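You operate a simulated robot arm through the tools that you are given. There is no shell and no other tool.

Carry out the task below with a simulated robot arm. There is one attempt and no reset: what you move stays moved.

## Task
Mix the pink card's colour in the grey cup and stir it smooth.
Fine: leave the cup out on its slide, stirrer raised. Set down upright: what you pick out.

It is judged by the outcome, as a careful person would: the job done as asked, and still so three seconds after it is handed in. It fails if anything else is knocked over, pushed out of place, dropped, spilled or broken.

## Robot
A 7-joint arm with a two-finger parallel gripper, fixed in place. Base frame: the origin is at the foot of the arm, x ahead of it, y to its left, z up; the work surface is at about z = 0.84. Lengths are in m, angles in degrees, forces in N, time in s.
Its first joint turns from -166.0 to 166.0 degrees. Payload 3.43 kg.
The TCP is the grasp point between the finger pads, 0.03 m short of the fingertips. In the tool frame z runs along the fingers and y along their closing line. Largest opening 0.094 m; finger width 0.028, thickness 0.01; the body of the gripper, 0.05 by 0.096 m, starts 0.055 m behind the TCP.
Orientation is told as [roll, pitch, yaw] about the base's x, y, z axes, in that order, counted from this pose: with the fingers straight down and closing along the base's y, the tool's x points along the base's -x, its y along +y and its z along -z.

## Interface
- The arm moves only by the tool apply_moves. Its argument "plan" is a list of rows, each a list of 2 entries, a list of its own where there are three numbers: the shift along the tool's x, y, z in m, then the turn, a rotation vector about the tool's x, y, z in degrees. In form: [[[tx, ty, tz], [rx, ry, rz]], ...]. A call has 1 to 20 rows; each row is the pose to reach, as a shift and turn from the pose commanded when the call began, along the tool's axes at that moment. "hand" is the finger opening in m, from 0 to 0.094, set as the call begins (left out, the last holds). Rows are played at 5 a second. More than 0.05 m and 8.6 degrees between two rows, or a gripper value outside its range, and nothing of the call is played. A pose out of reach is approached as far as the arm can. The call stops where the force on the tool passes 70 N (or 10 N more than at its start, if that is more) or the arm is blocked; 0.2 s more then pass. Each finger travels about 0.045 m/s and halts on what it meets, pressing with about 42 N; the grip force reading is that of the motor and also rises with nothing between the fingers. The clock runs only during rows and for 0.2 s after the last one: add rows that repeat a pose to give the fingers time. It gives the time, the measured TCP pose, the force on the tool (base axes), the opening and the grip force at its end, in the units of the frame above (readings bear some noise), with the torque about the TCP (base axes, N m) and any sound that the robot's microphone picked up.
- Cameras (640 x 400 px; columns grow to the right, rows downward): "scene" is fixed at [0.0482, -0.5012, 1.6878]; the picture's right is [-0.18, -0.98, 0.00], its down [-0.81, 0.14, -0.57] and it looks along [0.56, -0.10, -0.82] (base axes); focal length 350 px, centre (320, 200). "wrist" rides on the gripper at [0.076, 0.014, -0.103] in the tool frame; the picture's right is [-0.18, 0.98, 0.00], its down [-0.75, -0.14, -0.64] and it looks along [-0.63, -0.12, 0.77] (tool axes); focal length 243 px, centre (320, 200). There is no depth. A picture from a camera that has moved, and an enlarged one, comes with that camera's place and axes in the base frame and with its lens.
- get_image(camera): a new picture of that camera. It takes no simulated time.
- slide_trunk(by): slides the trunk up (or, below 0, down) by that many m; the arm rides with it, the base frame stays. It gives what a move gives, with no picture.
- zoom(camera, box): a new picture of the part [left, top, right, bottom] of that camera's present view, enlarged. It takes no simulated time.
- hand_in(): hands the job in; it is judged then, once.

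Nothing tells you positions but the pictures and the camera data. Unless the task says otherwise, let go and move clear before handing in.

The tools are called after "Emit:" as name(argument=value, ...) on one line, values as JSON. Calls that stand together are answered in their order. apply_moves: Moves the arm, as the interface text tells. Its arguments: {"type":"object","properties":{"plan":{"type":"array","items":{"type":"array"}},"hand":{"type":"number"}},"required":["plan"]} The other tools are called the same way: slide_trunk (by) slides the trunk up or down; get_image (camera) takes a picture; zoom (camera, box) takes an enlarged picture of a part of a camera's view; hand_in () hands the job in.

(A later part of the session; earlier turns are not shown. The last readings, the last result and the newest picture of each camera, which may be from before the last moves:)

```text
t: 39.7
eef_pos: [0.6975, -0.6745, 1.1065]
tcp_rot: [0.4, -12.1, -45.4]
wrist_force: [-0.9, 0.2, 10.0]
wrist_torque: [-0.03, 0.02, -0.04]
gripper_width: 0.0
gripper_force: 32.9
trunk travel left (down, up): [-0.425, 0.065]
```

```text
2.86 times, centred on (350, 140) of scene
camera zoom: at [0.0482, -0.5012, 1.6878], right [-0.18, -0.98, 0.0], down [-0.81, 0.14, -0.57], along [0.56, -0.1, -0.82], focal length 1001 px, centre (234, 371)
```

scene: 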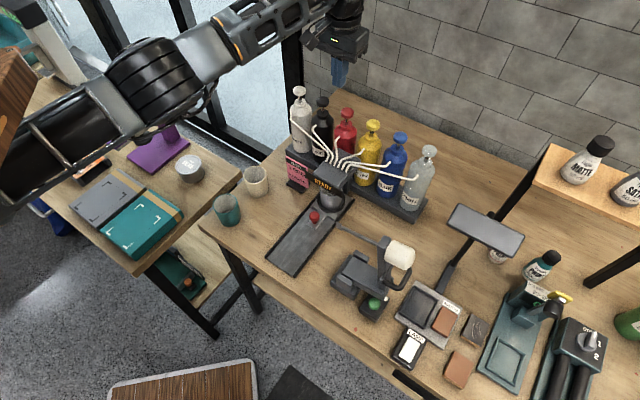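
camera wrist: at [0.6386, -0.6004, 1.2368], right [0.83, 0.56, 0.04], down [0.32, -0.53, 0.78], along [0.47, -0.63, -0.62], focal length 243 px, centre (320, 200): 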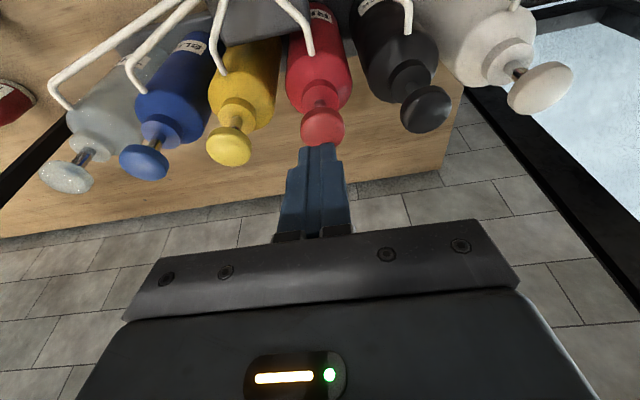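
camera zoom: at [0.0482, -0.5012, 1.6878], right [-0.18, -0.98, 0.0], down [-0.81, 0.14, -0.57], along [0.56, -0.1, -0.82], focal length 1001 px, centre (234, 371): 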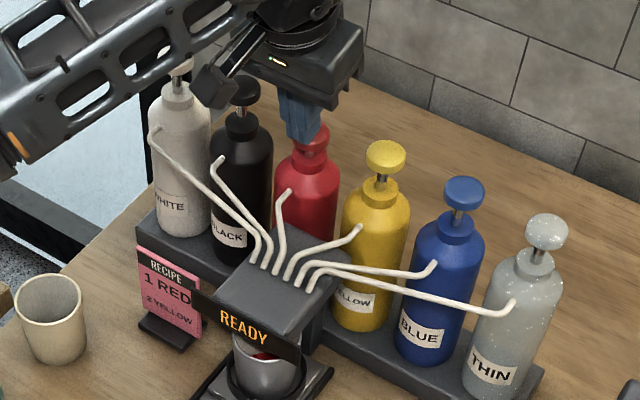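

Red has appeared in the cup, so the pump is dispensing. I'll complete the stroke to its end.

Emit:
zoom(camera="scene", box=[310, 170, 350, 210])

Emit:
apply_moves(plan=[[[0.0006, 0, 0.0029], [0, 0, 0]], [[0.0012, 0, 0.0058], [0, 0, 0]], [[0.0012, 0, 0.0058], [0, 0, 0]]])

Emit:
zoom(camera="scene", box=[290, 70, 410, 210])

Emit:
zoom(camera="scene", box=[310, 170, 350, 210])

```text
10.00 times, centred on (330, 190) of scene
camera zoom: at [0.0482, -0.5012, 1.6878], right [-0.18, -0.98, 0.0], down [-0.81, 0.14, -0.57], along [0.56, -0.1, -0.82], focal length 3505 px, centre (220, 300)
```

zoom: 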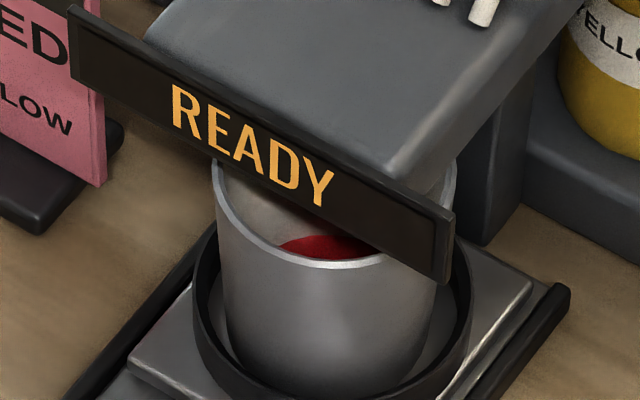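

```text
t: 40.5
eef_pos: [0.6975, -0.674, 1.1028]
tcp_rot: [0.4, -12.3, -45.4]
wrist_force: [-3.7, 4.9, 37.2]
wrist_torque: [0.04, 0.07, 0.04]
gripper_width: 0.0
gripper_force: 33.0
trunk travel left (down, up): [-0.425, 0.065]
```

```text
2.86 times, centred on (350, 140) of scene
camera zoom: at [0.0482, -0.5012, 1.6878], right [-0.18, -0.98, 0.0], down [-0.81, 0.14, -0.57], along [0.56, -0.1, -0.82], focal length 1001 px, centre (234, 371)
```

zoom: 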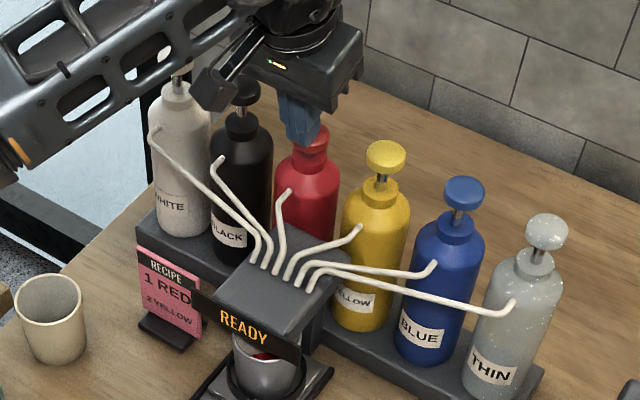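

```text
10.00 times, centred on (330, 190) of scene
camera zoom: at [0.0482, -0.5012, 1.6878], right [-0.18, -0.98, 0.0], down [-0.81, 0.14, -0.57], along [0.56, -0.1, -0.82], focal length 3505 px, centre (220, 300)
```

zoom: 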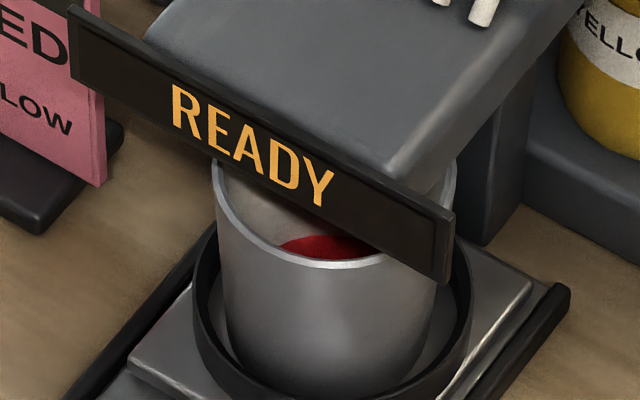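

Full stroke reached (37 N), and the red dose is in the cup. I'll raise straight up off the red pump and then move over to the yellow one.

Emit:
apply_moves(plan=[[[-0.0042, 0, -0.0196], [0, 0, 0]], [[-0.0084, 0, -0.0391], [0, 0, 0]], [[-0.0147, 0, -0.0684], [0, 0, 0]], [[-0.0147, -0.025, -0.0684], [0, 0, 0]], [[-0.0147, -0.05, -0.0684], [0, 0, 0]], [[-0.0157, -0.0716, -0.0684], [0, 0, 0]], [[-0.0157, -0.0716, -0.0684], [0, 0, 0]]])

Emit:
get_image(camera="wrist")

Emit:
zoom(camera="scene", box=[290, 70, 410, 210])

Emit:
zoom(camera="scene", box=[310, 170, 350, 210])

```text
t: 42.1
eef_pos: [0.6467, -0.7241, 1.1677]
tcp_rot: [0.3, -12.1, -45.4]
wrist_force: [0.8, 0.7, 0.6]
wrist_torque: [0.03, -0.02, 0.02]
gripper_width: 0.0
gripper_force: 33.0
trunk travel left (down, up): [-0.425, 0.065]
```

```text
taken
camera wrist: at [0.5895, -0.6473, 1.2521], right [0.83, 0.56, 0.04], down [0.32, -0.53, 0.78], along [0.47, -0.63, -0.62], focal length 243 px, centre (320, 200)
```

wrist: 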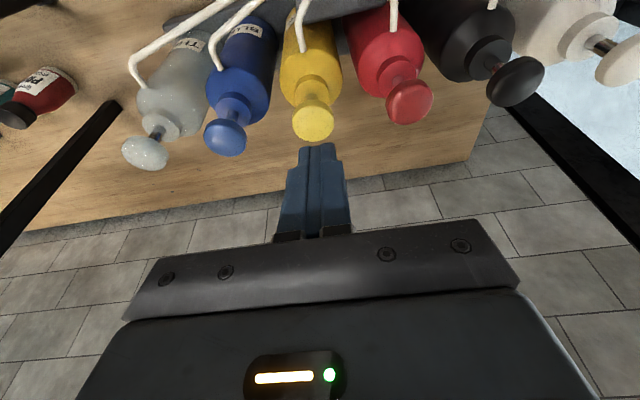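

```text
2.86 times, centred on (350, 140) of scene
camera zoom: at [0.0482, -0.5012, 1.6878], right [-0.18, -0.98, 0.0], down [-0.81, 0.14, -0.57], along [0.56, -0.1, -0.82], focal length 1001 px, centre (234, 371)
```

zoom: 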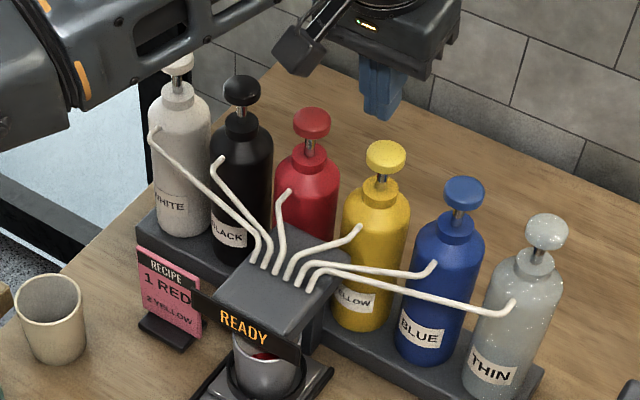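

```text
10.00 times, centred on (330, 190) of scene
camera zoom: at [0.0482, -0.5012, 1.6878], right [-0.18, -0.98, 0.0], down [-0.81, 0.14, -0.57], along [0.56, -0.1, -0.82], focal length 3505 px, centre (220, 300)
```

zoom: 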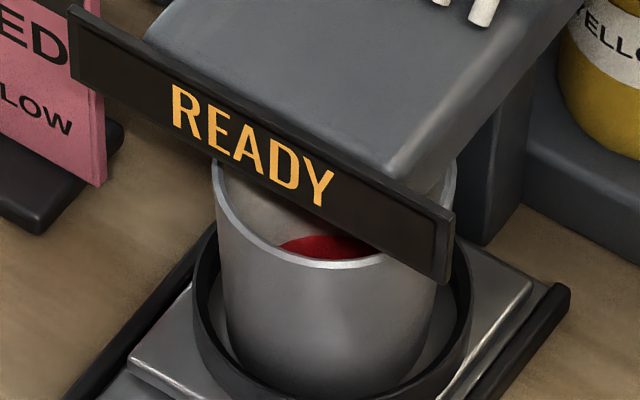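

Emit:
zoom(camera="wrist", box=[240, 80, 400, 200])

```text
3.33 times, centred on (320, 140) of wrist
camera zoom: at [0.5895, -0.6473, 1.2521], right [0.83, 0.56, 0.04], down [0.32, -0.53, 0.78], along [0.47, -0.63, -0.62], focal length 809 px, centre (320, 400)
```

zoom: 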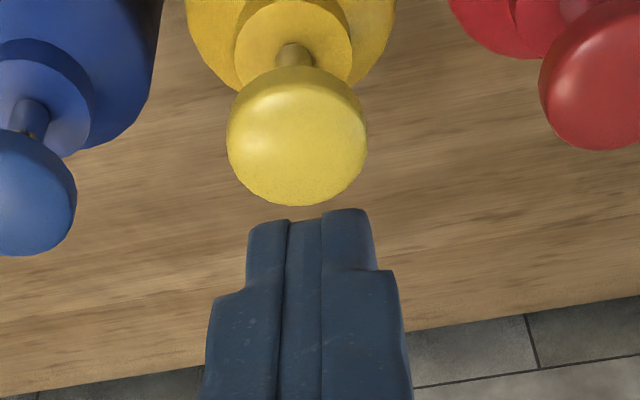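

The yellow head is about 2 mm to the side of my fingertip. I'll shift slightly and do the first yellow press to the full stroke.

Emit:
apply_moves(plan=[[[0.0042, -0.002, 0.0196], [0, 0, 0]], [[0.0084, -0.002, 0.0391], [0, 0, 0]], [[0.0101, -0.002, 0.0469], [0, 0, 0]], [[0.0109, -0.002, 0.0508], [0, 0, 0]], [[0.0109, -0.002, 0.0508], [0, 0, 0]]])

Emit:
zoom(camera="wrist", box=[240, 80, 400, 200])

Emit:
zoom(camera="scene", box=[290, 70, 410, 210])

```text
t: 43.3
eef_pos: [0.647, -0.7263, 1.1159]
tcp_rot: [0.4, -12.1, -45.4]
wrist_force: [0.7, -1.3, 2.9]
wrist_torque: [-0.06, -0.01, -0.02]
gripper_width: 0.0
gripper_force: 32.9
trunk travel left (down, up): [-0.425, 0.065]
```

```text
3.33 times, centred on (320, 140) of wrist
camera zoom: at [0.5894, -0.6497, 1.2], right [0.82, 0.56, 0.04], down [0.32, -0.53, 0.78], along [0.47, -0.63, -0.62], focal length 809 px, centre (320, 400)
```

zoom: 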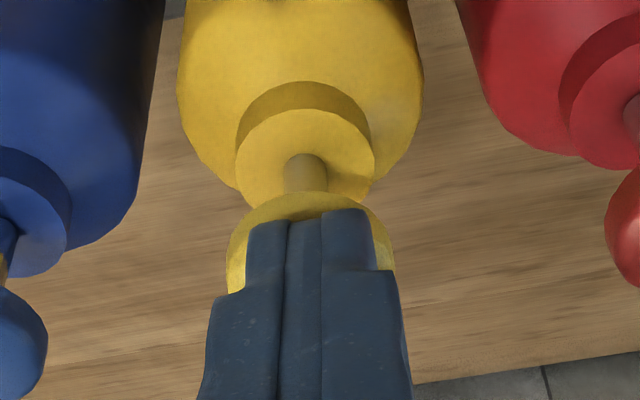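

```text
2.86 times, centred on (350, 140) of scene
camera zoom: at [0.0482, -0.5012, 1.6878], right [-0.18, -0.98, 0.0], down [-0.81, 0.14, -0.57], along [0.56, -0.1, -0.82], focal length 1001 px, centre (234, 371)
```

zoom: 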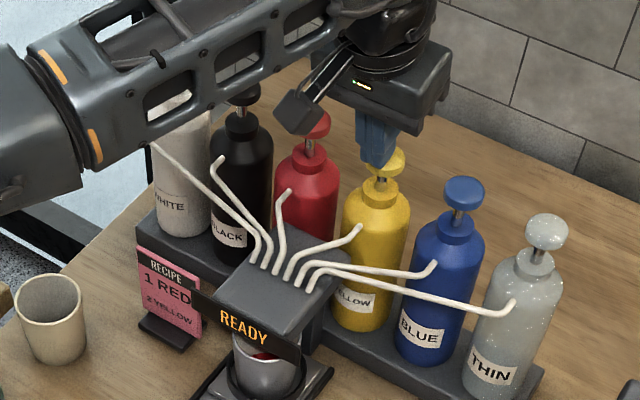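

It's well centred with light contact. I'll press yellow for the first time.

Emit:
apply_moves(plan=[[[0.0008, 0, 0.0039], [0, 0, 0]], [[0.0017, 0, 0.0078], [0, 0, 0]], [[0.0025, 0, 0.0117], [0, 0, 0]], [[0.0031, 0, 0.0147], [0, 0, 0]], [[0.0031, 0, 0.0147], [0, 0, 0]]])

Emit:
zoom(camera="scene", box=[290, 70, 410, 210])

Emit:
zoom(camera="scene", box=[310, 170, 350, 210])

```text
t: 44.5
eef_pos: [0.6476, -0.7267, 1.1049]
tcp_rot: [0.3, -12.3, -45.4]
wrist_force: [0.5, 7.6, 24.3]
wrist_torque: [0.11, -0.06, 0.06]
gripper_width: 0.0001
gripper_force: 32.8
trunk travel left (down, up): [-0.425, 0.065]
```

```text
2.86 times, centred on (350, 140) of scene
camera zoom: at [0.0482, -0.5012, 1.6878], right [-0.18, -0.98, 0.0], down [-0.81, 0.14, -0.57], along [0.56, -0.1, -0.82], focal length 1001 px, centre (234, 371)
```

zoom: 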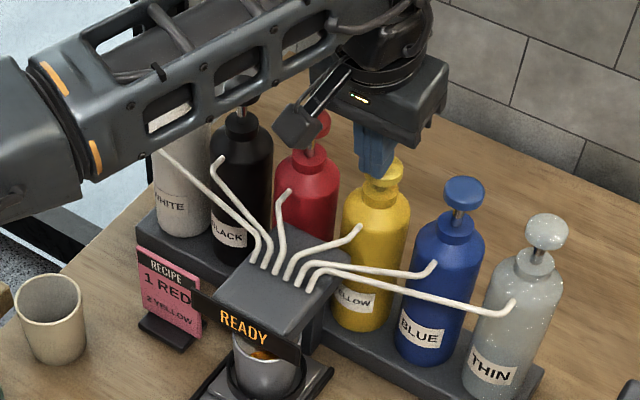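

```text
10.00 times, centred on (330, 190) of scene
camera zoom: at [0.0482, -0.5012, 1.6878], right [-0.18, -0.98, 0.0], down [-0.81, 0.14, -0.57], along [0.56, -0.1, -0.82], focal length 3505 px, centre (220, 300)
```

zoom: 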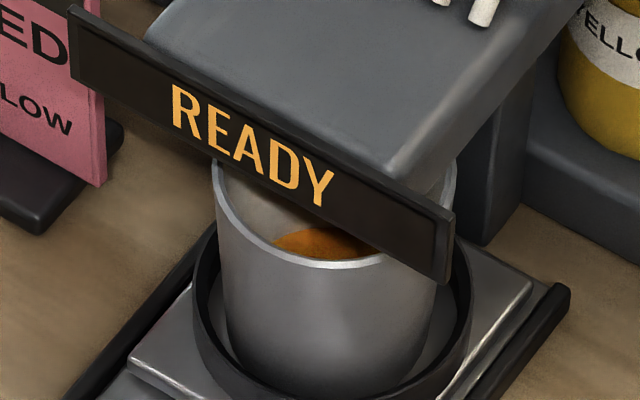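

The first yellow dose is in, and the cup now shows streaky orange. I'll release fully and then press again for the second dose.

Emit:
apply_moves(plan=[[[-0.0021, 0, -0.0098], [0, 0, 0]], [[-0.0042, 0, -0.0196], [0, 0, 0]], [[-0.0063, 0, -0.0293], [0, 0, 0]], [[-0.0063, 0, -0.0293], [0, 0, 0]], [[-0.0063, 0, -0.0293], [0, 0, 0]]])

Emit:
zoom(camera="scene", box=[290, 70, 410, 210])

Emit:
zoom(camera="scene", box=[310, 170, 350, 210])

```text
t: 45.7
eef_pos: [0.6461, -0.7278, 1.1317]
tcp_rot: [0.5, -12.0, -45.4]
wrist_force: [0.0, 0.6, 0.0]
wrist_torque: [0.01, -0.01, 0.0]
gripper_width: 0.0
gripper_force: 33.1
trunk travel left (down, up): [-0.425, 0.065]
```

```text
2.86 times, centred on (350, 140) of scene
camera zoom: at [0.0482, -0.5012, 1.6878], right [-0.18, -0.98, 0.0], down [-0.81, 0.14, -0.57], along [0.56, -0.1, -0.82], focal length 1001 px, centre (234, 371)
```

zoom: 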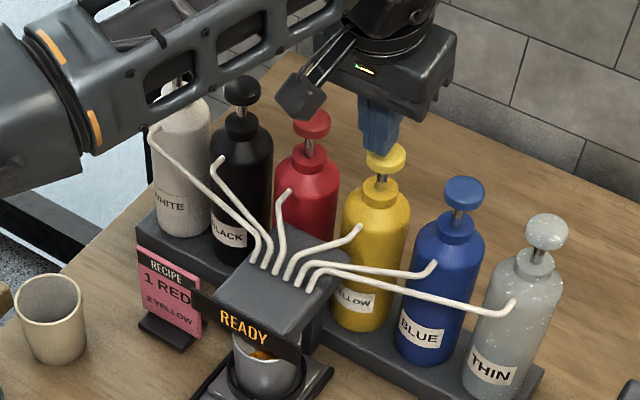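

```text
10.00 times, centred on (330, 190) of scene
camera zoom: at [0.0482, -0.5012, 1.6878], right [-0.18, -0.98, 0.0], down [-0.81, 0.14, -0.57], along [0.56, -0.1, -0.82], focal length 3505 px, centre (220, 300)
```

zoom: 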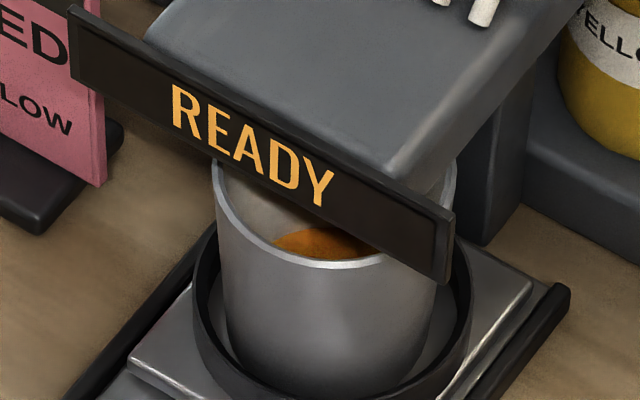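

The yellow head has sprung back. I'll do the second yellow press now.

Emit:
apply_moves(plan=[[[0.0021, 0, 0.0098], [0, 0, 0]], [[0.0034, 0, 0.0157], [0, 0, 0]], [[0.0042, 0, 0.0196], [0, 0, 0]], [[0.005, 0, 0.0235], [0, 0, 0]], [[0.0058, 0, 0.0274], [0, 0, 0]], [[0.0063, 0, 0.0295], [0, 0, 0]], [[0.0063, 0, 0.0295], [0, 0, 0]]])

Emit:
zoom(camera="scene", box=[290, 70, 410, 210])

Emit:
zoom(camera="scene", box=[310, 170, 350, 210])

```text
t: 47.3
eef_pos: [0.6459, -0.7281, 1.105]
tcp_rot: [0.3, -12.2, -45.5]
wrist_force: [-2.4, 3.0, 26.1]
wrist_torque: [0.03, 0.01, -0.06]
gripper_width: 0.0
gripper_force: 32.3
trunk travel left (down, up): [-0.425, 0.065]
```

```text
2.86 times, centred on (350, 140) of scene
camera zoom: at [0.0482, -0.5012, 1.6878], right [-0.18, -0.98, 0.0], down [-0.81, 0.14, -0.57], along [0.56, -0.1, -0.82], focal length 1001 px, centre (234, 371)
```

zoom: 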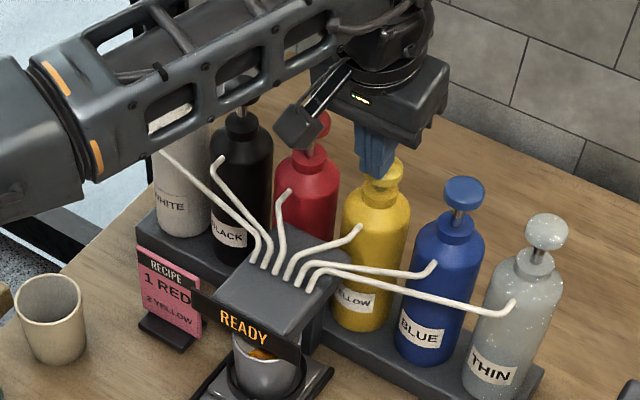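

```text
10.00 times, centred on (330, 190) of scene
camera zoom: at [0.0482, -0.5012, 1.6878], right [-0.18, -0.98, 0.0], down [-0.81, 0.14, -0.57], along [0.56, -0.1, -0.82], focal length 3505 px, centre (220, 300)
```

zoom: 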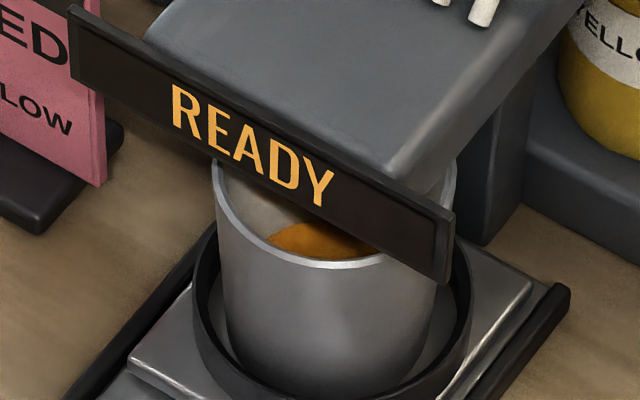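

The level rose and it turned yellower, so 1 red and 2 yellow doses are in. I'll lift off and retreat inward above the slide.

Emit:
apply_moves(plan=[[[-0.0042, 0, -0.0196], [0, 0, 0]], [[-0.0105, 0, -0.0489], [0, 0, 0]], [[-0.0189, 0, -0.088], [0, 0, 0]], [[0.02, 0.008, -0.097], [0, 0, 0]], [[0.062, 0.014, -0.106], [0, 0, 0]], [[0.106, 0.02, -0.115], [0, 0, 0]], [[0.15, 0.026, -0.122], [0, 0, 0]], [[0.192, 0.032, -0.122], [0, 0, 0]], [[0.226, 0.036, -0.122], [0, 0, 0]], [[0.226, 0.036, -0.122], [0, 0, 0]]])

Emit:
get_image(camera="wrist")

Emit:
get_image(camera="scene")

```text
t: 49.5
eef_pos: [0.5877, -0.7414, 1.2073]
tcp_rot: [0.4, -12.0, -45.4]
wrist_force: [-0.9, 0.2, 0.8]
wrist_torque: [-0.03, 0.04, -0.04]
gripper_width: 0.0
gripper_force: 33.1
out of reach, approached as far as the arm can: row 3, 4, 5, 6, 7, 8, 9, 10
trunk travel left (down, up): [-0.425, 0.065]
```

```text
taken
camera wrist: at [0.5296, -0.6642, 1.2898], right [0.83, 0.56, 0.05], down [0.32, -0.53, 0.78], along [0.47, -0.63, -0.62], focal length 243 px, centre (320, 200)
```

wrist: 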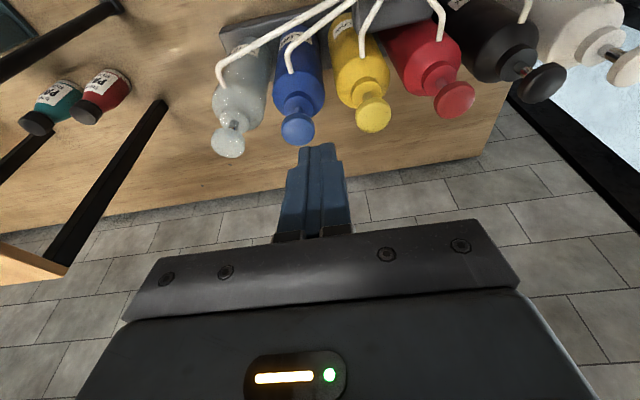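

```text
taken
```

scene: 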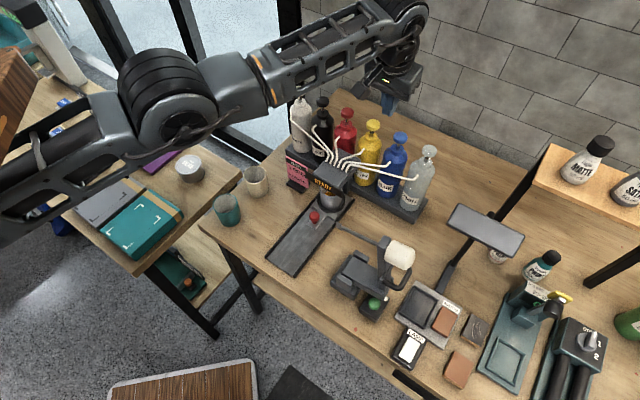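

The IK snagged near full stretch and drifted sideways, but nothing was touched. I'll move inward in small steps and check that it follows.

Emit:
apply_moves(plan=[[[0.0196, 0, -0.0042], [0, 0, 0]], [[0.0391, 0, -0.0084], [0, 0, 0]], [[0.0587, 0, -0.0126], [0, 0, 0]], [[0.0587, 0, -0.0126], [0, 0, 0]]])

```text
t: 50.5
eef_pos: [0.5645, -0.7479, 1.2112]
tcp_rot: [0.4, -11.9, -45.4]
wrist_force: [-0.2, -0.2, -0.3]
wrist_torque: [0.02, 0.02, 0.02]
gripper_width: 0.0002
gripper_force: 33.0
out of reach, approached as far as the arm can: row 1, 2, 3, 4
trunk travel left (down, up): [-0.425, 0.065]
```

Emit:
apply_moves(plan=[[[0.04, 0.01, -0.0084], [0, 0, 0]], [[0.08, 0.02, -0.0168], [0, 0, 0]], [[0.08, 0.02, -0.0168], [0, 0, 0]], [[0.08, 0.02, -0.0168], [0, 0, 0]]])

Emit:
get_image(camera="scene")

```text
t: 51.5
eef_pos: [0.5528, -0.7511, 1.2176]
tcp_rot: [0.3, -12.0, -45.4]
wrist_force: [-0.1, -0.2, -0.1]
wrist_torque: [0.0, 0.0, 0.0]
gripper_width: 0.0002
gripper_force: 33.3
out of reach, approached as far as the arm can: row 1, 2, 3, 4
trunk travel left (down, up): [-0.425, 0.065]
```

```text
taken
```

scene: 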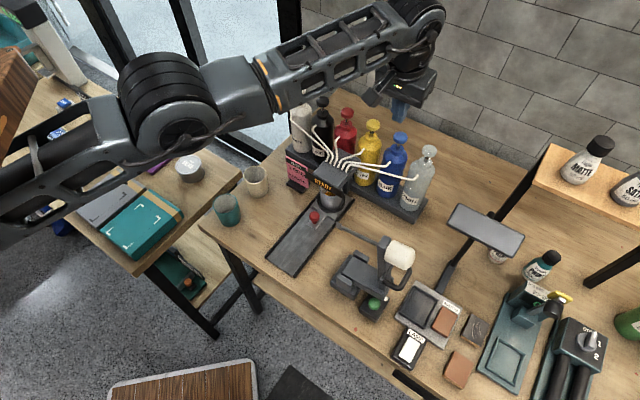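

Emit:
apply_moves(plan=[[[0.0042, 0, 0.0196], [0, 0, 0]], [[0.0084, 0, 0.0391], [0, 0, 0]], [[0.0105, 0, 0.0489], [0, 0, 0]], [[0.0105, 0, 0.0489], [0, 0, 0]]])

```text
t: 52.5
eef_pos: [0.5544, -0.7564, 1.1685]
tcp_rot: [0.4, -11.9, -45.5]
wrist_force: [0.5, -0.1, 0.9]
wrist_torque: [0.01, 0.0, -0.03]
gripper_width: 0.0
gripper_force: 33.1
out of reach, approached as far as the arm can: row 2, 3, 4
trunk travel left (down, up): [-0.425, 0.065]
```

Emit:
apply_moves(plan=[[[0, 0.02, 0], [0, 0, 0]], [[0, 0.04, 0], [0, 0, 0]], [[0, 0.04, 0], [0, 0, 0]]])

```text
t: 53.3
eef_pos: [0.5881, -0.7445, 1.1704]
tcp_rot: [0.4, -12.0, -45.4]
wrist_force: [0.6, -0.5, -0.5]
wrist_torque: [-0.02, 0.01, 0.01]
gripper_width: 0.0001
gripper_force: 33.6
out of reach, approached as far as the arm can: row 1, 2, 3
trunk travel left (down, up): [-0.425, 0.065]
```

Motion is blocked in base +y at this height, which looks like a joint limit. I'll go back toward the hover pose above yellow that was reachable, staying above the pump heads.

Emit:
apply_moves(plan=[[[-0.008, 0.018, 0.0], [0, 0, 0]], [[-0.018, 0.036, 0.008], [0, 0, 0]], [[-0.0245, 0.0536, 0.03], [0, 0, 0]], [[-0.0245, 0.0536, 0.03], [0, 0, 0]]])

Emit:
get_image(camera="wrist")

```text
t: 54.3
eef_pos: [0.6475, -0.726, 1.1482]
tcp_rot: [0.4, -12.1, -45.4]
wrist_force: [0.4, 0.1, 0.1]
wrist_torque: [-0.02, 0.01, 0.01]
gripper_width: 0.0001
gripper_force: 33.0
trunk travel left (down, up): [-0.425, 0.065]
```

```text
taken
camera wrist: at [0.5896, -0.6487, 1.2311], right [0.83, 0.56, 0.04], down [0.32, -0.53, 0.78], along [0.47, -0.63, -0.62], focal length 243 px, centre (320, 200)
```

wrist: 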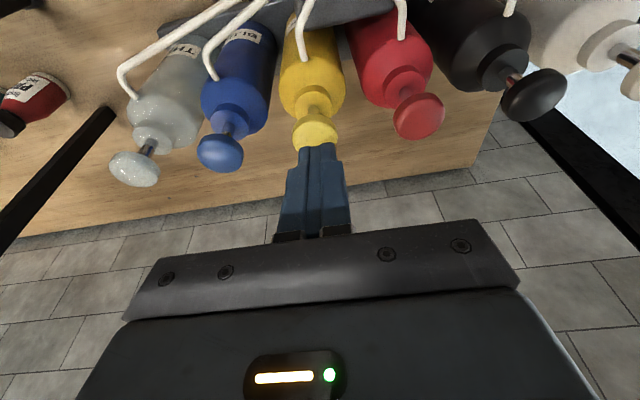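

This pose is reachable again. I'll retrace my way in by going toward red first, then inward, in small steps.

Emit:
apply_moves(plan=[[[-0.0042, 0.01, -0.0195], [0, 0, 0]], [[-0.0042, 0.04, -0.0195], [0, 0, 0]], [[-0.0042, 0.0716, -0.0195], [0, 0, 0]], [[-0.0042, 0.0716, -0.0195], [0, 0, 0]]])

Emit:
apply_moves(plan=[[[0.0196, 0, -0.0042], [0, 0, 0]], [[0.0391, 0, -0.0084], [0, 0, 0]], [[0.0391, 0, -0.0084], [0, 0, 0]]])

```text
t: 55.3
eef_pos: [0.6986, -0.6775, 1.1699]
tcp_rot: [0.4, -12.0, -45.4]
wrist_force: [0.0, -0.1, 0.6]
wrist_torque: [0.0, -0.02, 0.01]
gripper_width: 0.0001
gripper_force: 33.3
trunk travel left (down, up): [-0.425, 0.065]
```

```text
t: 56.1
eef_pos: [0.6693, -0.6498, 1.1671]
tcp_rot: [0.4, -12.0, -45.4]
wrist_force: [-0.3, 0.1, -0.9]
wrist_torque: [0.01, 0.0, -0.01]
gripper_width: 0.0002
gripper_force: 32.7
trunk travel left (down, up): [-0.425, 0.065]
```

It follows now. I'll continue inward.

Emit:
apply_moves(plan=[[[0.0293, -0.004, -0.0063], [0, 0, 0]], [[0.0587, -0.01, -0.0126], [0, 0, 0]], [[0.088, -0.016, -0.0189], [0, 0, 0]], [[0.1174, -0.022, -0.0252], [0, 0, 0]], [[0.1467, -0.028, -0.0315], [0, 0, 0]], [[0.176, -0.034, -0.0378], [0, 0, 0]], [[0.2054, -0.034, -0.0441], [0, 0, 0]], [[0.2054, -0.034, -0.0441], [0, 0, 0]]])

Emit:
get_image(camera="wrist")

Emit:
zoom(camera="scene", box=[260, 80, 440, 260])

```text
t: 57.9
eef_pos: [0.4986, -0.5247, 1.1676]
tcp_rot: [0.4, -12.1, -45.4]
wrist_force: [-0.5, 0.9, 0.0]
wrist_torque: [0.0, 0.01, -0.01]
gripper_width: 0.0
gripper_force: 33.2
trunk travel left (down, up): [-0.425, 0.065]
```

```text
taken
camera wrist: at [0.4402, -0.4472, 1.2505], right [0.82, 0.56, 0.04], down [0.32, -0.53, 0.78], along [0.47, -0.63, -0.62], focal length 243 px, centre (320, 200)
```

wrist: 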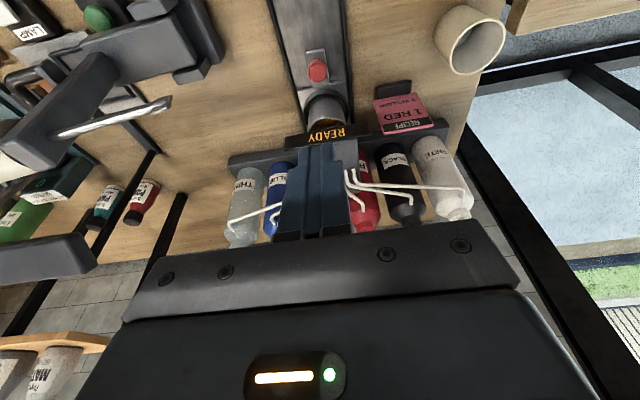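

```text
2.22 times, centred on (350, 170) of scene
camera zoom: at [0.0482, -0.5012, 1.6878], right [-0.18, -0.98, 0.0], down [-0.81, 0.14, -0.57], along [0.56, -0.1, -0.82], focal length 779 px, centre (253, 267)
```

zoom: 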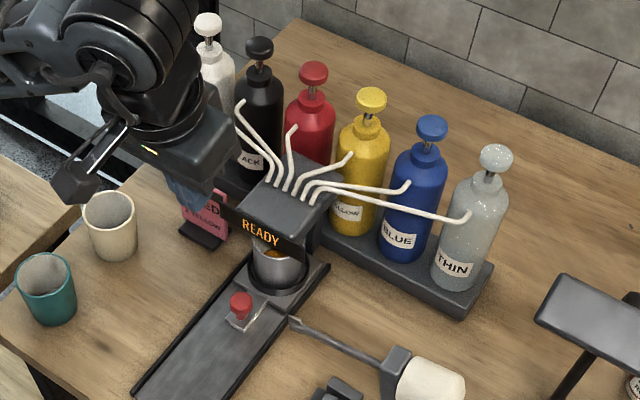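

Everything is intact. Now I'll tilt back to 25°, open the fingers and go to the hover point by the knob to pull the tray out.

Emit:
apply_moves(plan=[[[0.0036, -0.0006, 0.041], [0, -5, -0.2]], [[0.0073, -0.0011, 0.082], [0, -10, -0.4]], [[0.011, -0.0017, 0.123], [0, -13, -0.4]], [[0.0146, -0.0022, 0.164], [0, -13, -0.4]], [[0.0183, -0.0028, 0.2056], [0, -13, -0.4]], [[0.0183, -0.0028, 0.2056], [0, -13, -0.4]]], hand=0.06)

Emit:
get_image(camera="wrist")

Emit:
zoom(camera="wrist", box=[250, 70, 400, 250])

```text
t: 59.3
eef_pos: [0.5144, -0.5418, 0.9626]
tcp_rot: [0.3, -25.1, -45.0]
wrist_force: [0.8, -1.7, 0.2]
wrist_torque: [0.02, 0.0, -0.01]
gripper_width: 0.0602
gripper_force: 0.1
trunk travel left (down, up): [-0.425, 0.065]
```

```text
taken
camera wrist: at [0.4447, -0.4543, 1.0218], right [0.81, 0.58, 0.08], down [0.19, -0.39, 0.9], along [0.55, -0.72, -0.43], focal length 243 px, centre (320, 200)
```

wrist: 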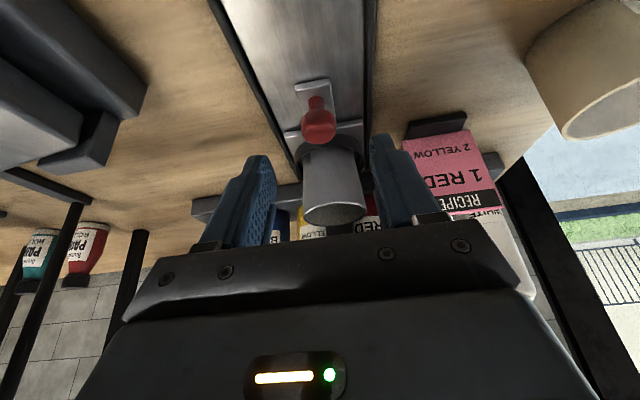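

```text
2.22 times, centred on (325, 160) of wrist
camera zoom: at [0.4447, -0.4543, 1.0218], right [0.81, 0.58, 0.08], down [0.19, -0.39, 0.9], along [0.55, -0.72, -0.43], focal length 539 px, centre (309, 289)
```

zoom: 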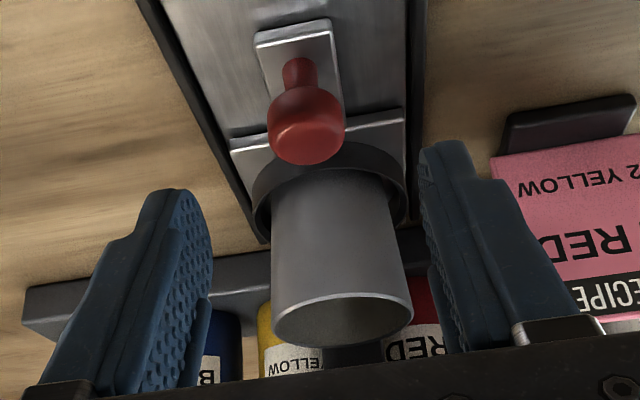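

The knob is at a ≈ 0.787. I'll move onto it along the tool axis and grip it.

Emit:
apply_moves(plan=[[[-0.0009, -0.0026, 0.024], [0, 0, 0]], [[-0.0018, -0.0026, 0.048], [0, 0, 0]], [[-0.0026, -0.0026, 0.0711], [0, 0, 0]], [[-0.0026, -0.0026, 0.0711], [0, 0, 0]]])

Emit:
apply_moves(plan=[[[0, 0, 0], [0, 0, 0]], [[0, 0, 0], [0, 0, 0]], [[0, 0, 0], [0, 0, 0]], [[0, 0, 0], [0, 0, 0]]], hand=0.02)

Emit:
get_image(camera="wrist")

```text
t: 60.3
eef_pos: [0.5372, -0.5694, 0.9003]
tcp_rot: [0.3, -25.2, -45.0]
wrist_force: [0.1, 0.2, 0.5]
wrist_torque: [-0.01, 0.01, 0.03]
gripper_width: 0.0602
gripper_force: 0.1
trunk travel left (down, up): [-0.425, 0.065]
```

```text
t: 61.3
eef_pos: [0.5368, -0.5681, 0.8991]
tcp_rot: [0.3, -25.0, -44.9]
wrist_force: [2.9, 5.5, -0.5]
wrist_torque: [0.15, 0.01, 0.08]
gripper_width: 0.0273
gripper_force: 44.6
trunk travel left (down, up): [-0.425, 0.065]
```

```text
taken
camera wrist: at [0.4673, -0.4794, 0.9592], right [0.81, 0.58, 0.08], down [0.19, -0.39, 0.9], along [0.55, -0.71, -0.43], focal length 243 px, centre (320, 200)
```

wrist: 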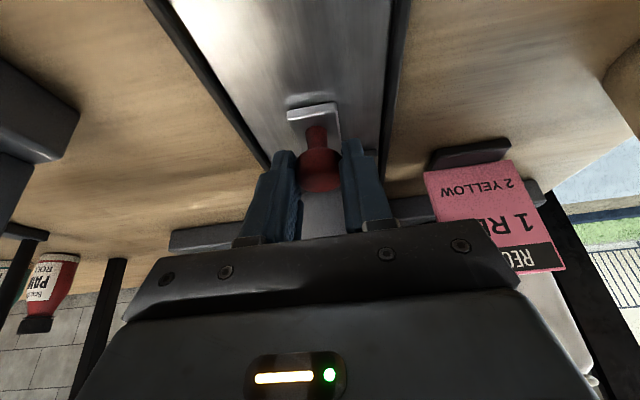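

It's gripped. I'll pull the tray out slowly and smoothly.

Emit:
apply_moves(plan=[[[0.0036, 0.0005, -0.0017], [0, 0, 0]], [[0.0109, 0.001, -0.0051], [0, 0, 0]], [[0.0199, 0.001, -0.0093], [0, 0, 0]], [[0.029, 0.001, -0.0135], [0, 0, 0]], [[0.0381, 0.001, -0.0177], [0, 0, 0]], [[0.0471, 0.001, -0.022], [0, 0, 0]], [[0.0562, 0.001, -0.0262], [0, 0, 0]], [[0.0652, 0.001, -0.0304], [0, 0, 0]], [[0.0725, 0.001, -0.0338], [0, 0, 0]], [[0.0725, 0.001, -0.0338], [0, 0, 0]]])

Emit:
zoom(camera="scene", box=[240, 140, 400, 280])

```text
t: 63.5
eef_pos: [0.4791, -0.5105, 0.8999]
tcp_rot: [0.1, -25.1, -44.9]
wrist_force: [-0.7, -1.0, 8.5]
wrist_torque: [-0.18, -0.26, -0.02]
gripper_width: 0.0272
gripper_force: 44.8
trunk travel left (down, up): [-0.425, 0.065]
```

```text
2.86 times, centred on (320, 210) of scene
camera zoom: at [0.0482, -0.5012, 1.6878], right [-0.18, -0.98, 0.0], down [-0.81, 0.14, -0.57], along [0.56, -0.1, -0.82], focal length 1001 px, centre (320, 171)
```

zoom: 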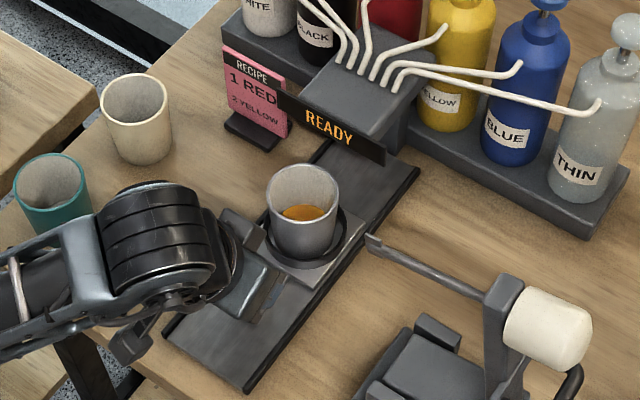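

The cup comes out upright with orange paint in it. I'll keep pulling to the outer position.

Emit:
apply_moves(plan=[[[0.0054, 0, -0.0025], [0, 0, 0]], [[0.0145, 0, -0.0068], [0, 0, 0]], [[0.0236, 0, -0.011], [0, 0, 0]], [[0.0326, 0, -0.0152], [0, 0, 0]], [[0.0417, 0, -0.0194], [0, 0, 0]], [[0.0508, 0, -0.0237], [0, 0, 0]], [[0.0598, 0, -0.0279], [0, 0, 0]], [[0.0671, 0, -0.0313], [0, 0, 0]], [[0.0698, 0, -0.0325], [0, 0, 0]], [[0.0698, 0, -0.0325], [0, 0, 0]]])

Emit:
zoom(camera="scene", box=[240, 140, 400, 280])

```text
t: 65.7
eef_pos: [0.4248, -0.4557, 0.9002]
tcp_rot: [0.3, -25.0, -45.0]
wrist_force: [-3.3, 0.2, 9.0]
wrist_torque: [0.09, 0.08, -0.04]
gripper_width: 0.0271
gripper_force: 44.5
trunk travel left (down, up): [-0.425, 0.065]
```

```text
2.86 times, centred on (320, 210) of scene
camera zoom: at [0.0482, -0.5012, 1.6878], right [-0.18, -0.98, 0.0], down [-0.81, 0.14, -0.57], along [0.56, -0.1, -0.82], focal length 1001 px, centre (320, 171)
```

zoom: 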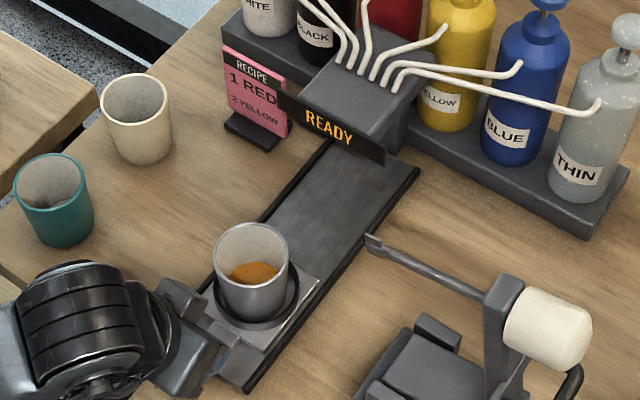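

Emit:
apply_moves(plan=[[[0.0018, 0, -0.0008], [0, 0, 0]], [[0.0036, 0, -0.0017], [0, 0, 0]], [[0.0036, 0, -0.0017], [0, 0, 0]]])

Emit:
get_image(camera="wrist")

```text
t: 66.5
eef_pos: [0.4227, -0.4551, 0.8995]
tcp_rot: [0.2, -25.2, -45.0]
wrist_force: [5.0, -22.0, 3.8]
wrist_torque: [-0.56, -0.09, -0.06]
gripper_width: 0.0275
gripper_force: 45.6
trunk travel left (down, up): [-0.425, 0.065]
```

```text
taken
camera wrist: at [0.354, -0.3658, 0.9587], right [0.81, 0.58, 0.08], down [0.19, -0.39, 0.9], along [0.55, -0.72, -0.43], focal length 243 px, centre (320, 200)
```

wrist: 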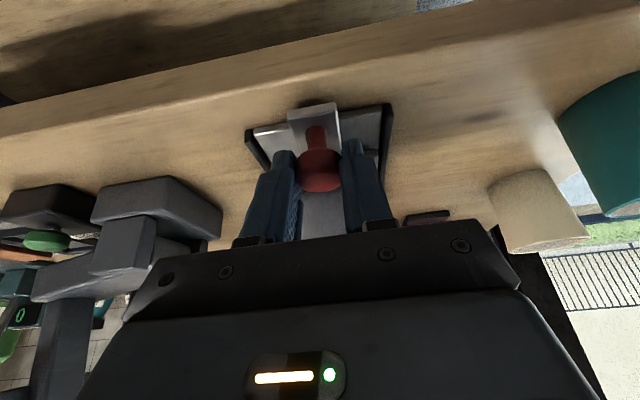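

The outer stop is reached, so I'll ease off, release the knob and back away.

Emit:
apply_moves(plan=[[[-0.0018, 0, 0.0008], [0, 0, 0]], [[-0.0018, 0, 0.0008], [0, 0, 0]]])

Emit:
apply_moves(plan=[[[0, 0, 0], [0, 0, 0]], [[0, 0, 0], [0, 0, 0]], [[0, 0, 0], [0, 0, 0]]], hand=0.06)

Emit:
apply_moves(plan=[[[0, 0, -0.03], [0, 0, 0]], [[0, 0, -0.06], [0, 0, 0]], [[0, 0, -0.09], [0, 0, 0]], [[0, 0, -0.09], [0, 0, 0]]])

Emit:
get_image(camera="wrist")

Emit:
zoom(camera="scene", box=[220, 140, 440, 330])

```text
t: 67.1
eef_pos: [0.4244, -0.4543, 0.8995]
tcp_rot: [0.4, -25.1, -45.1]
wrist_force: [-3.5, -8.4, 7.5]
wrist_torque: [-0.42, -0.22, -0.01]
gripper_width: 0.0277
gripper_force: 44.9
trunk travel left (down, up): [-0.425, 0.065]
```

```text
t: 67.9
eef_pos: [0.4264, -0.4546, 0.8987]
tcp_rot: [0.2, -25.0, -45.0]
wrist_force: [0.3, 0.7, 0.0]
wrist_torque: [-0.04, -0.01, -0.01]
gripper_width: 0.06
gripper_force: 0.0
trunk travel left (down, up): [-0.425, 0.065]
```

```text
t: 68.9
eef_pos: [0.407, -0.4367, 0.9539]
tcp_rot: [0.3, -25.0, -45.0]
wrist_force: [-0.1, -0.5, -0.7]
wrist_torque: [-0.02, -0.02, -0.02]
gripper_width: 0.0599
gripper_force: 0.0
out of reach, approached as far as the arm can: row 3, 4
trunk travel left (down, up): [-0.425, 0.065]
```

```text
taken
camera wrist: at [0.3364, -0.348, 1.0135], right [0.81, 0.58, 0.08], down [0.19, -0.39, 0.9], along [0.55, -0.72, -0.43], focal length 243 px, centre (320, 200)
```

wrist: 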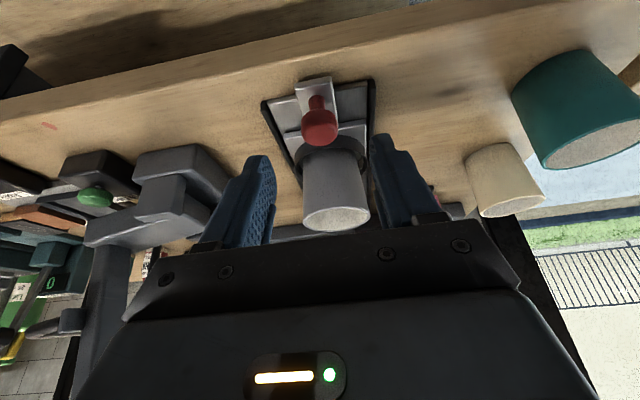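

```text
2.11 times, centred on (330, 235) of scene
camera zoom: at [0.0482, -0.5012, 1.6878], right [-0.18, -0.98, 0.0], down [-0.81, 0.14, -0.57], along [0.56, -0.1, -0.82], focal length 738 px, centre (299, 126)
```

zoom: 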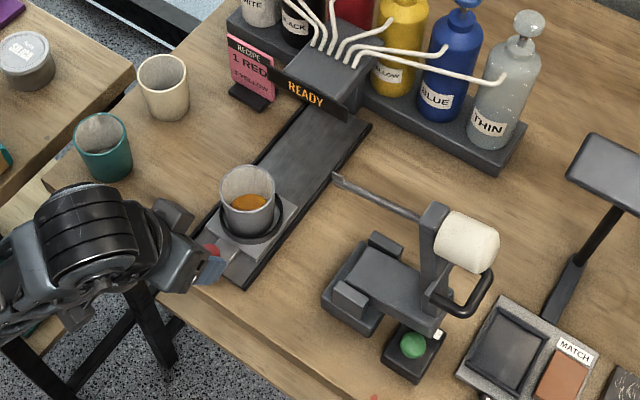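

The cup is out on its slide with the unmixed orange paint. Next is the stirrer, so I'll rise and move right in front of it to study the handle.

Emit:
apply_moves(plan=[[[-0.0169, 0, -0.0363], [0, 0, 0]], [[-0.0338, 0, -0.0725], [0, 0, 0]], [[-0.0423, -0.01, -0.0906], [0, 0, 0]], [[-0.0423, -0.05, -0.0906], [0, 0, 0]], [[-0.0423, -0.09, -0.0906], [0, 0, 0]], [[-0.0423, -0.13, -0.0906], [0, 0, 0]], [[-0.0423, -0.17, -0.0906], [0, 0, 0]], [[-0.0423, -0.21, -0.0906], [0, 0, 0]], [[-0.0423, -0.25, -0.0906], [0, 0, 0]], [[-0.0423, -0.25, -0.0906], [0, 0, 0]]])

Emit:
get_image(camera="wrist")

Emit:
get_image(camera="scene")

```text
t: 71.1
eef_pos: [0.2294, -0.6143, 1.0523]
tcp_rot: [0.3, -24.9, -45.0]
wrist_force: [0.0, 0.2, -0.1]
wrist_torque: [0.02, 0.0, 0.02]
gripper_width: 0.0599
gripper_force: 0.0
out of reach, approached as far as the arm can: row 1, 2
trunk travel left (down, up): [-0.425, 0.065]
```

```text
taken
camera wrist: at [0.16, -0.5258, 1.1118], right [0.81, 0.58, 0.08], down [0.19, -0.39, 0.9], along [0.55, -0.72, -0.43], focal length 243 px, centre (320, 200)
```

wrist: 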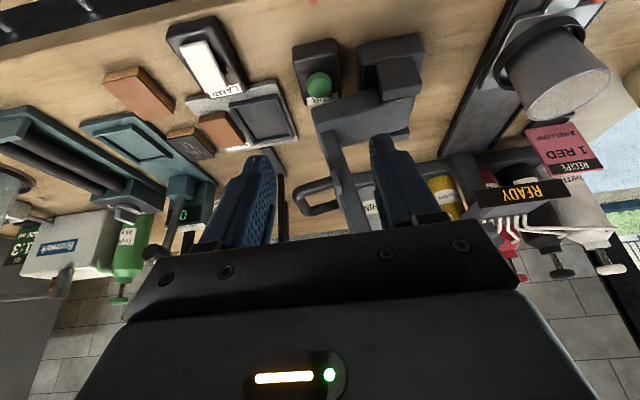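

```text
taken
```

scene: 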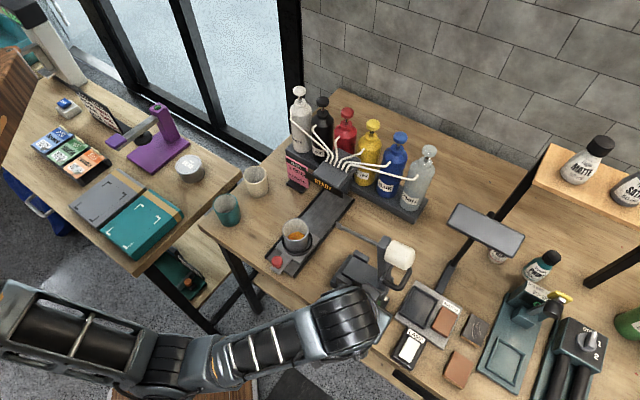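

Emit:
zoom(camera="wrist", box=[260, 20, 440, 240])

Emit:
zoom(camera="scene", box=[330, 220, 420, 310])

```text
1.82 times, centred on (350, 130) of wrist
camera zoom: at [0.16, -0.5258, 1.1118], right [0.81, 0.58, 0.08], down [0.19, -0.39, 0.9], along [0.55, -0.72, -0.43], focal length 441 px, centre (266, 327)
```

zoom: 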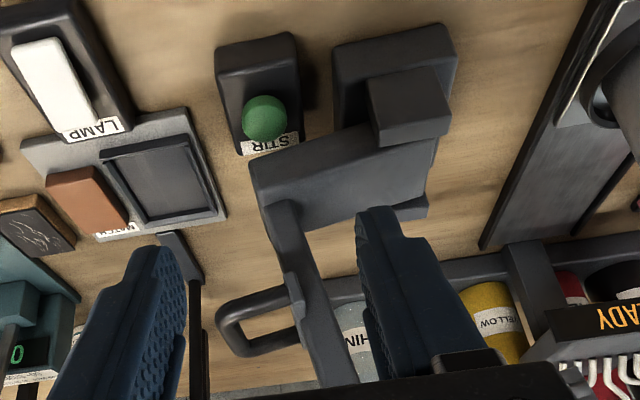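

```text
4.44 times, centred on (375, 265) of scene
camera zoom: at [0.0482, -0.5012, 1.6878], right [-0.18, -0.98, 0.0], down [-0.81, 0.14, -0.57], along [0.56, -0.1, -0.82], focal length 1558 px, centre (76, -89)
```

zoom: 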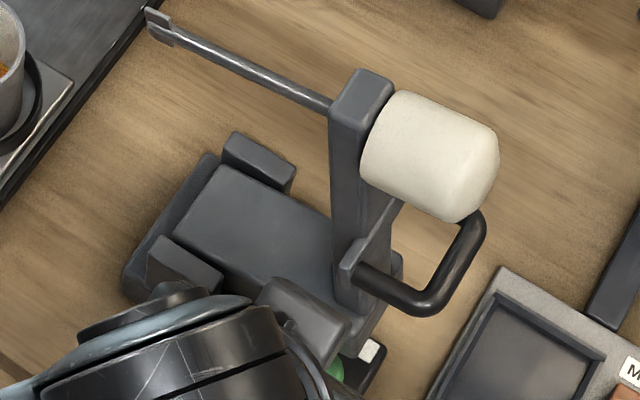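

This view shows the "STIR" label on the green-button box. The handle is a U whose crossbar runs along the depth direction at about a = 0.712, b = -0.304, z = 1.00, just under the motor. I'll back off to the right and higher and set the tool vertical before leaning it sideways.

Emit:
apply_moves(plan=[[[-0.015, -0.03, -0.02], [0, 6, 0]], [[-0.03, -0.065, -0.041], [0, 12, 0]], [[-0.045, -0.1, -0.062], [0, 18, 0]], [[-0.0604, -0.13, -0.0821], [0, 25, 0]], [[-0.0604, -0.13, -0.0821], [0, 25, 0]]], hand=0.04)

Emit:
get_image(camera="wrist")

Emit:
get_image(camera="scene")

```text
t: 72.3
eef_pos: [0.152, -0.7198, 1.1518]
tcp_rot: [0.2, 0.0, -44.9]
wrist_force: [0.3, 0.4, 0.3]
wrist_torque: [-0.03, 0.0, 0.01]
gripper_width: 0.0402
gripper_force: 0.0
trunk travel left (down, up): [-0.425, 0.065]
```

```text
taken
camera wrist: at [0.1077, -0.6569, 1.2533], right [0.82, 0.57, 0.0], down [0.43, -0.63, 0.64], along [0.37, -0.53, -0.77], focal length 243 px, centre (320, 200)
```

wrist: 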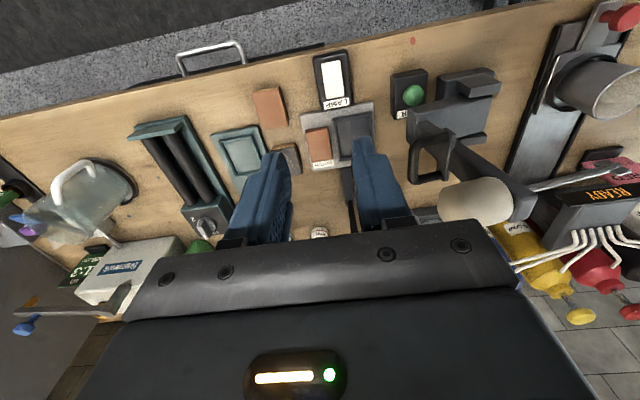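

```text
taken
```

scene: 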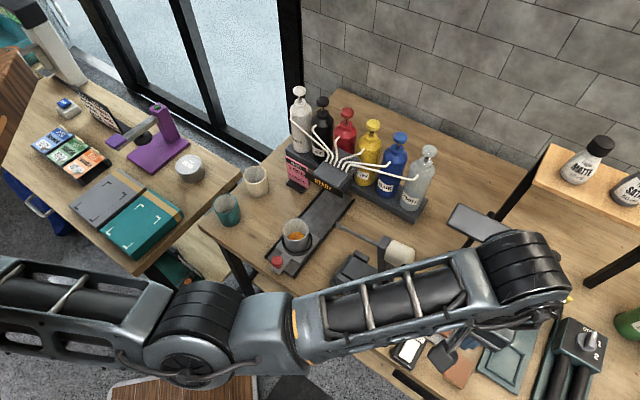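

Emit:
zoom(camera="wrist", box=[370, 50, 640, 240])

Emit:
zoom(camera="wrist", box=[380, 100, 540, 240])

```text
2.11 times, centred on (505, 145) of wrist
camera zoom: at [0.1077, -0.6569, 1.2533], right [0.82, 0.57, 0.0], down [0.43, -0.63, 0.64], along [0.37, -0.53, -0.77], focal length 511 px, centre (-70, 316)
```

zoom: 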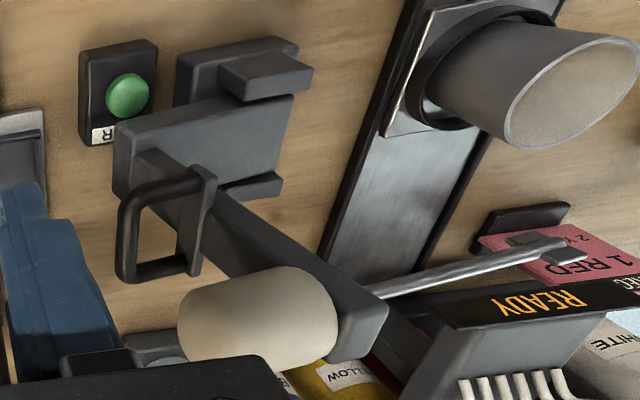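

```text
2.86 times, centred on (460, 170) of wrist
camera zoom: at [0.1077, -0.6569, 1.2533], right [0.82, 0.57, 0.0], down [0.43, -0.63, 0.64], along [0.37, -0.53, -0.77], focal length 693 px, centre (-80, 286)
```

zoom: 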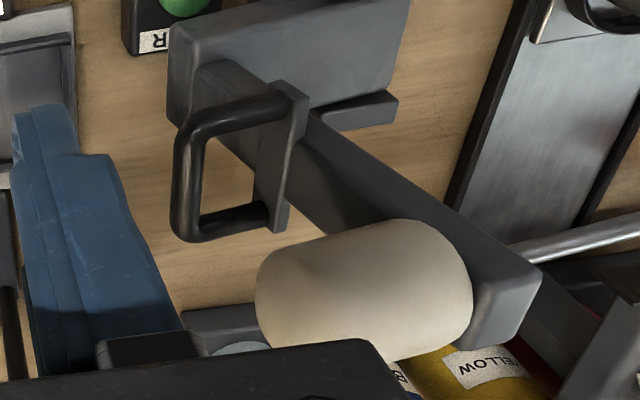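

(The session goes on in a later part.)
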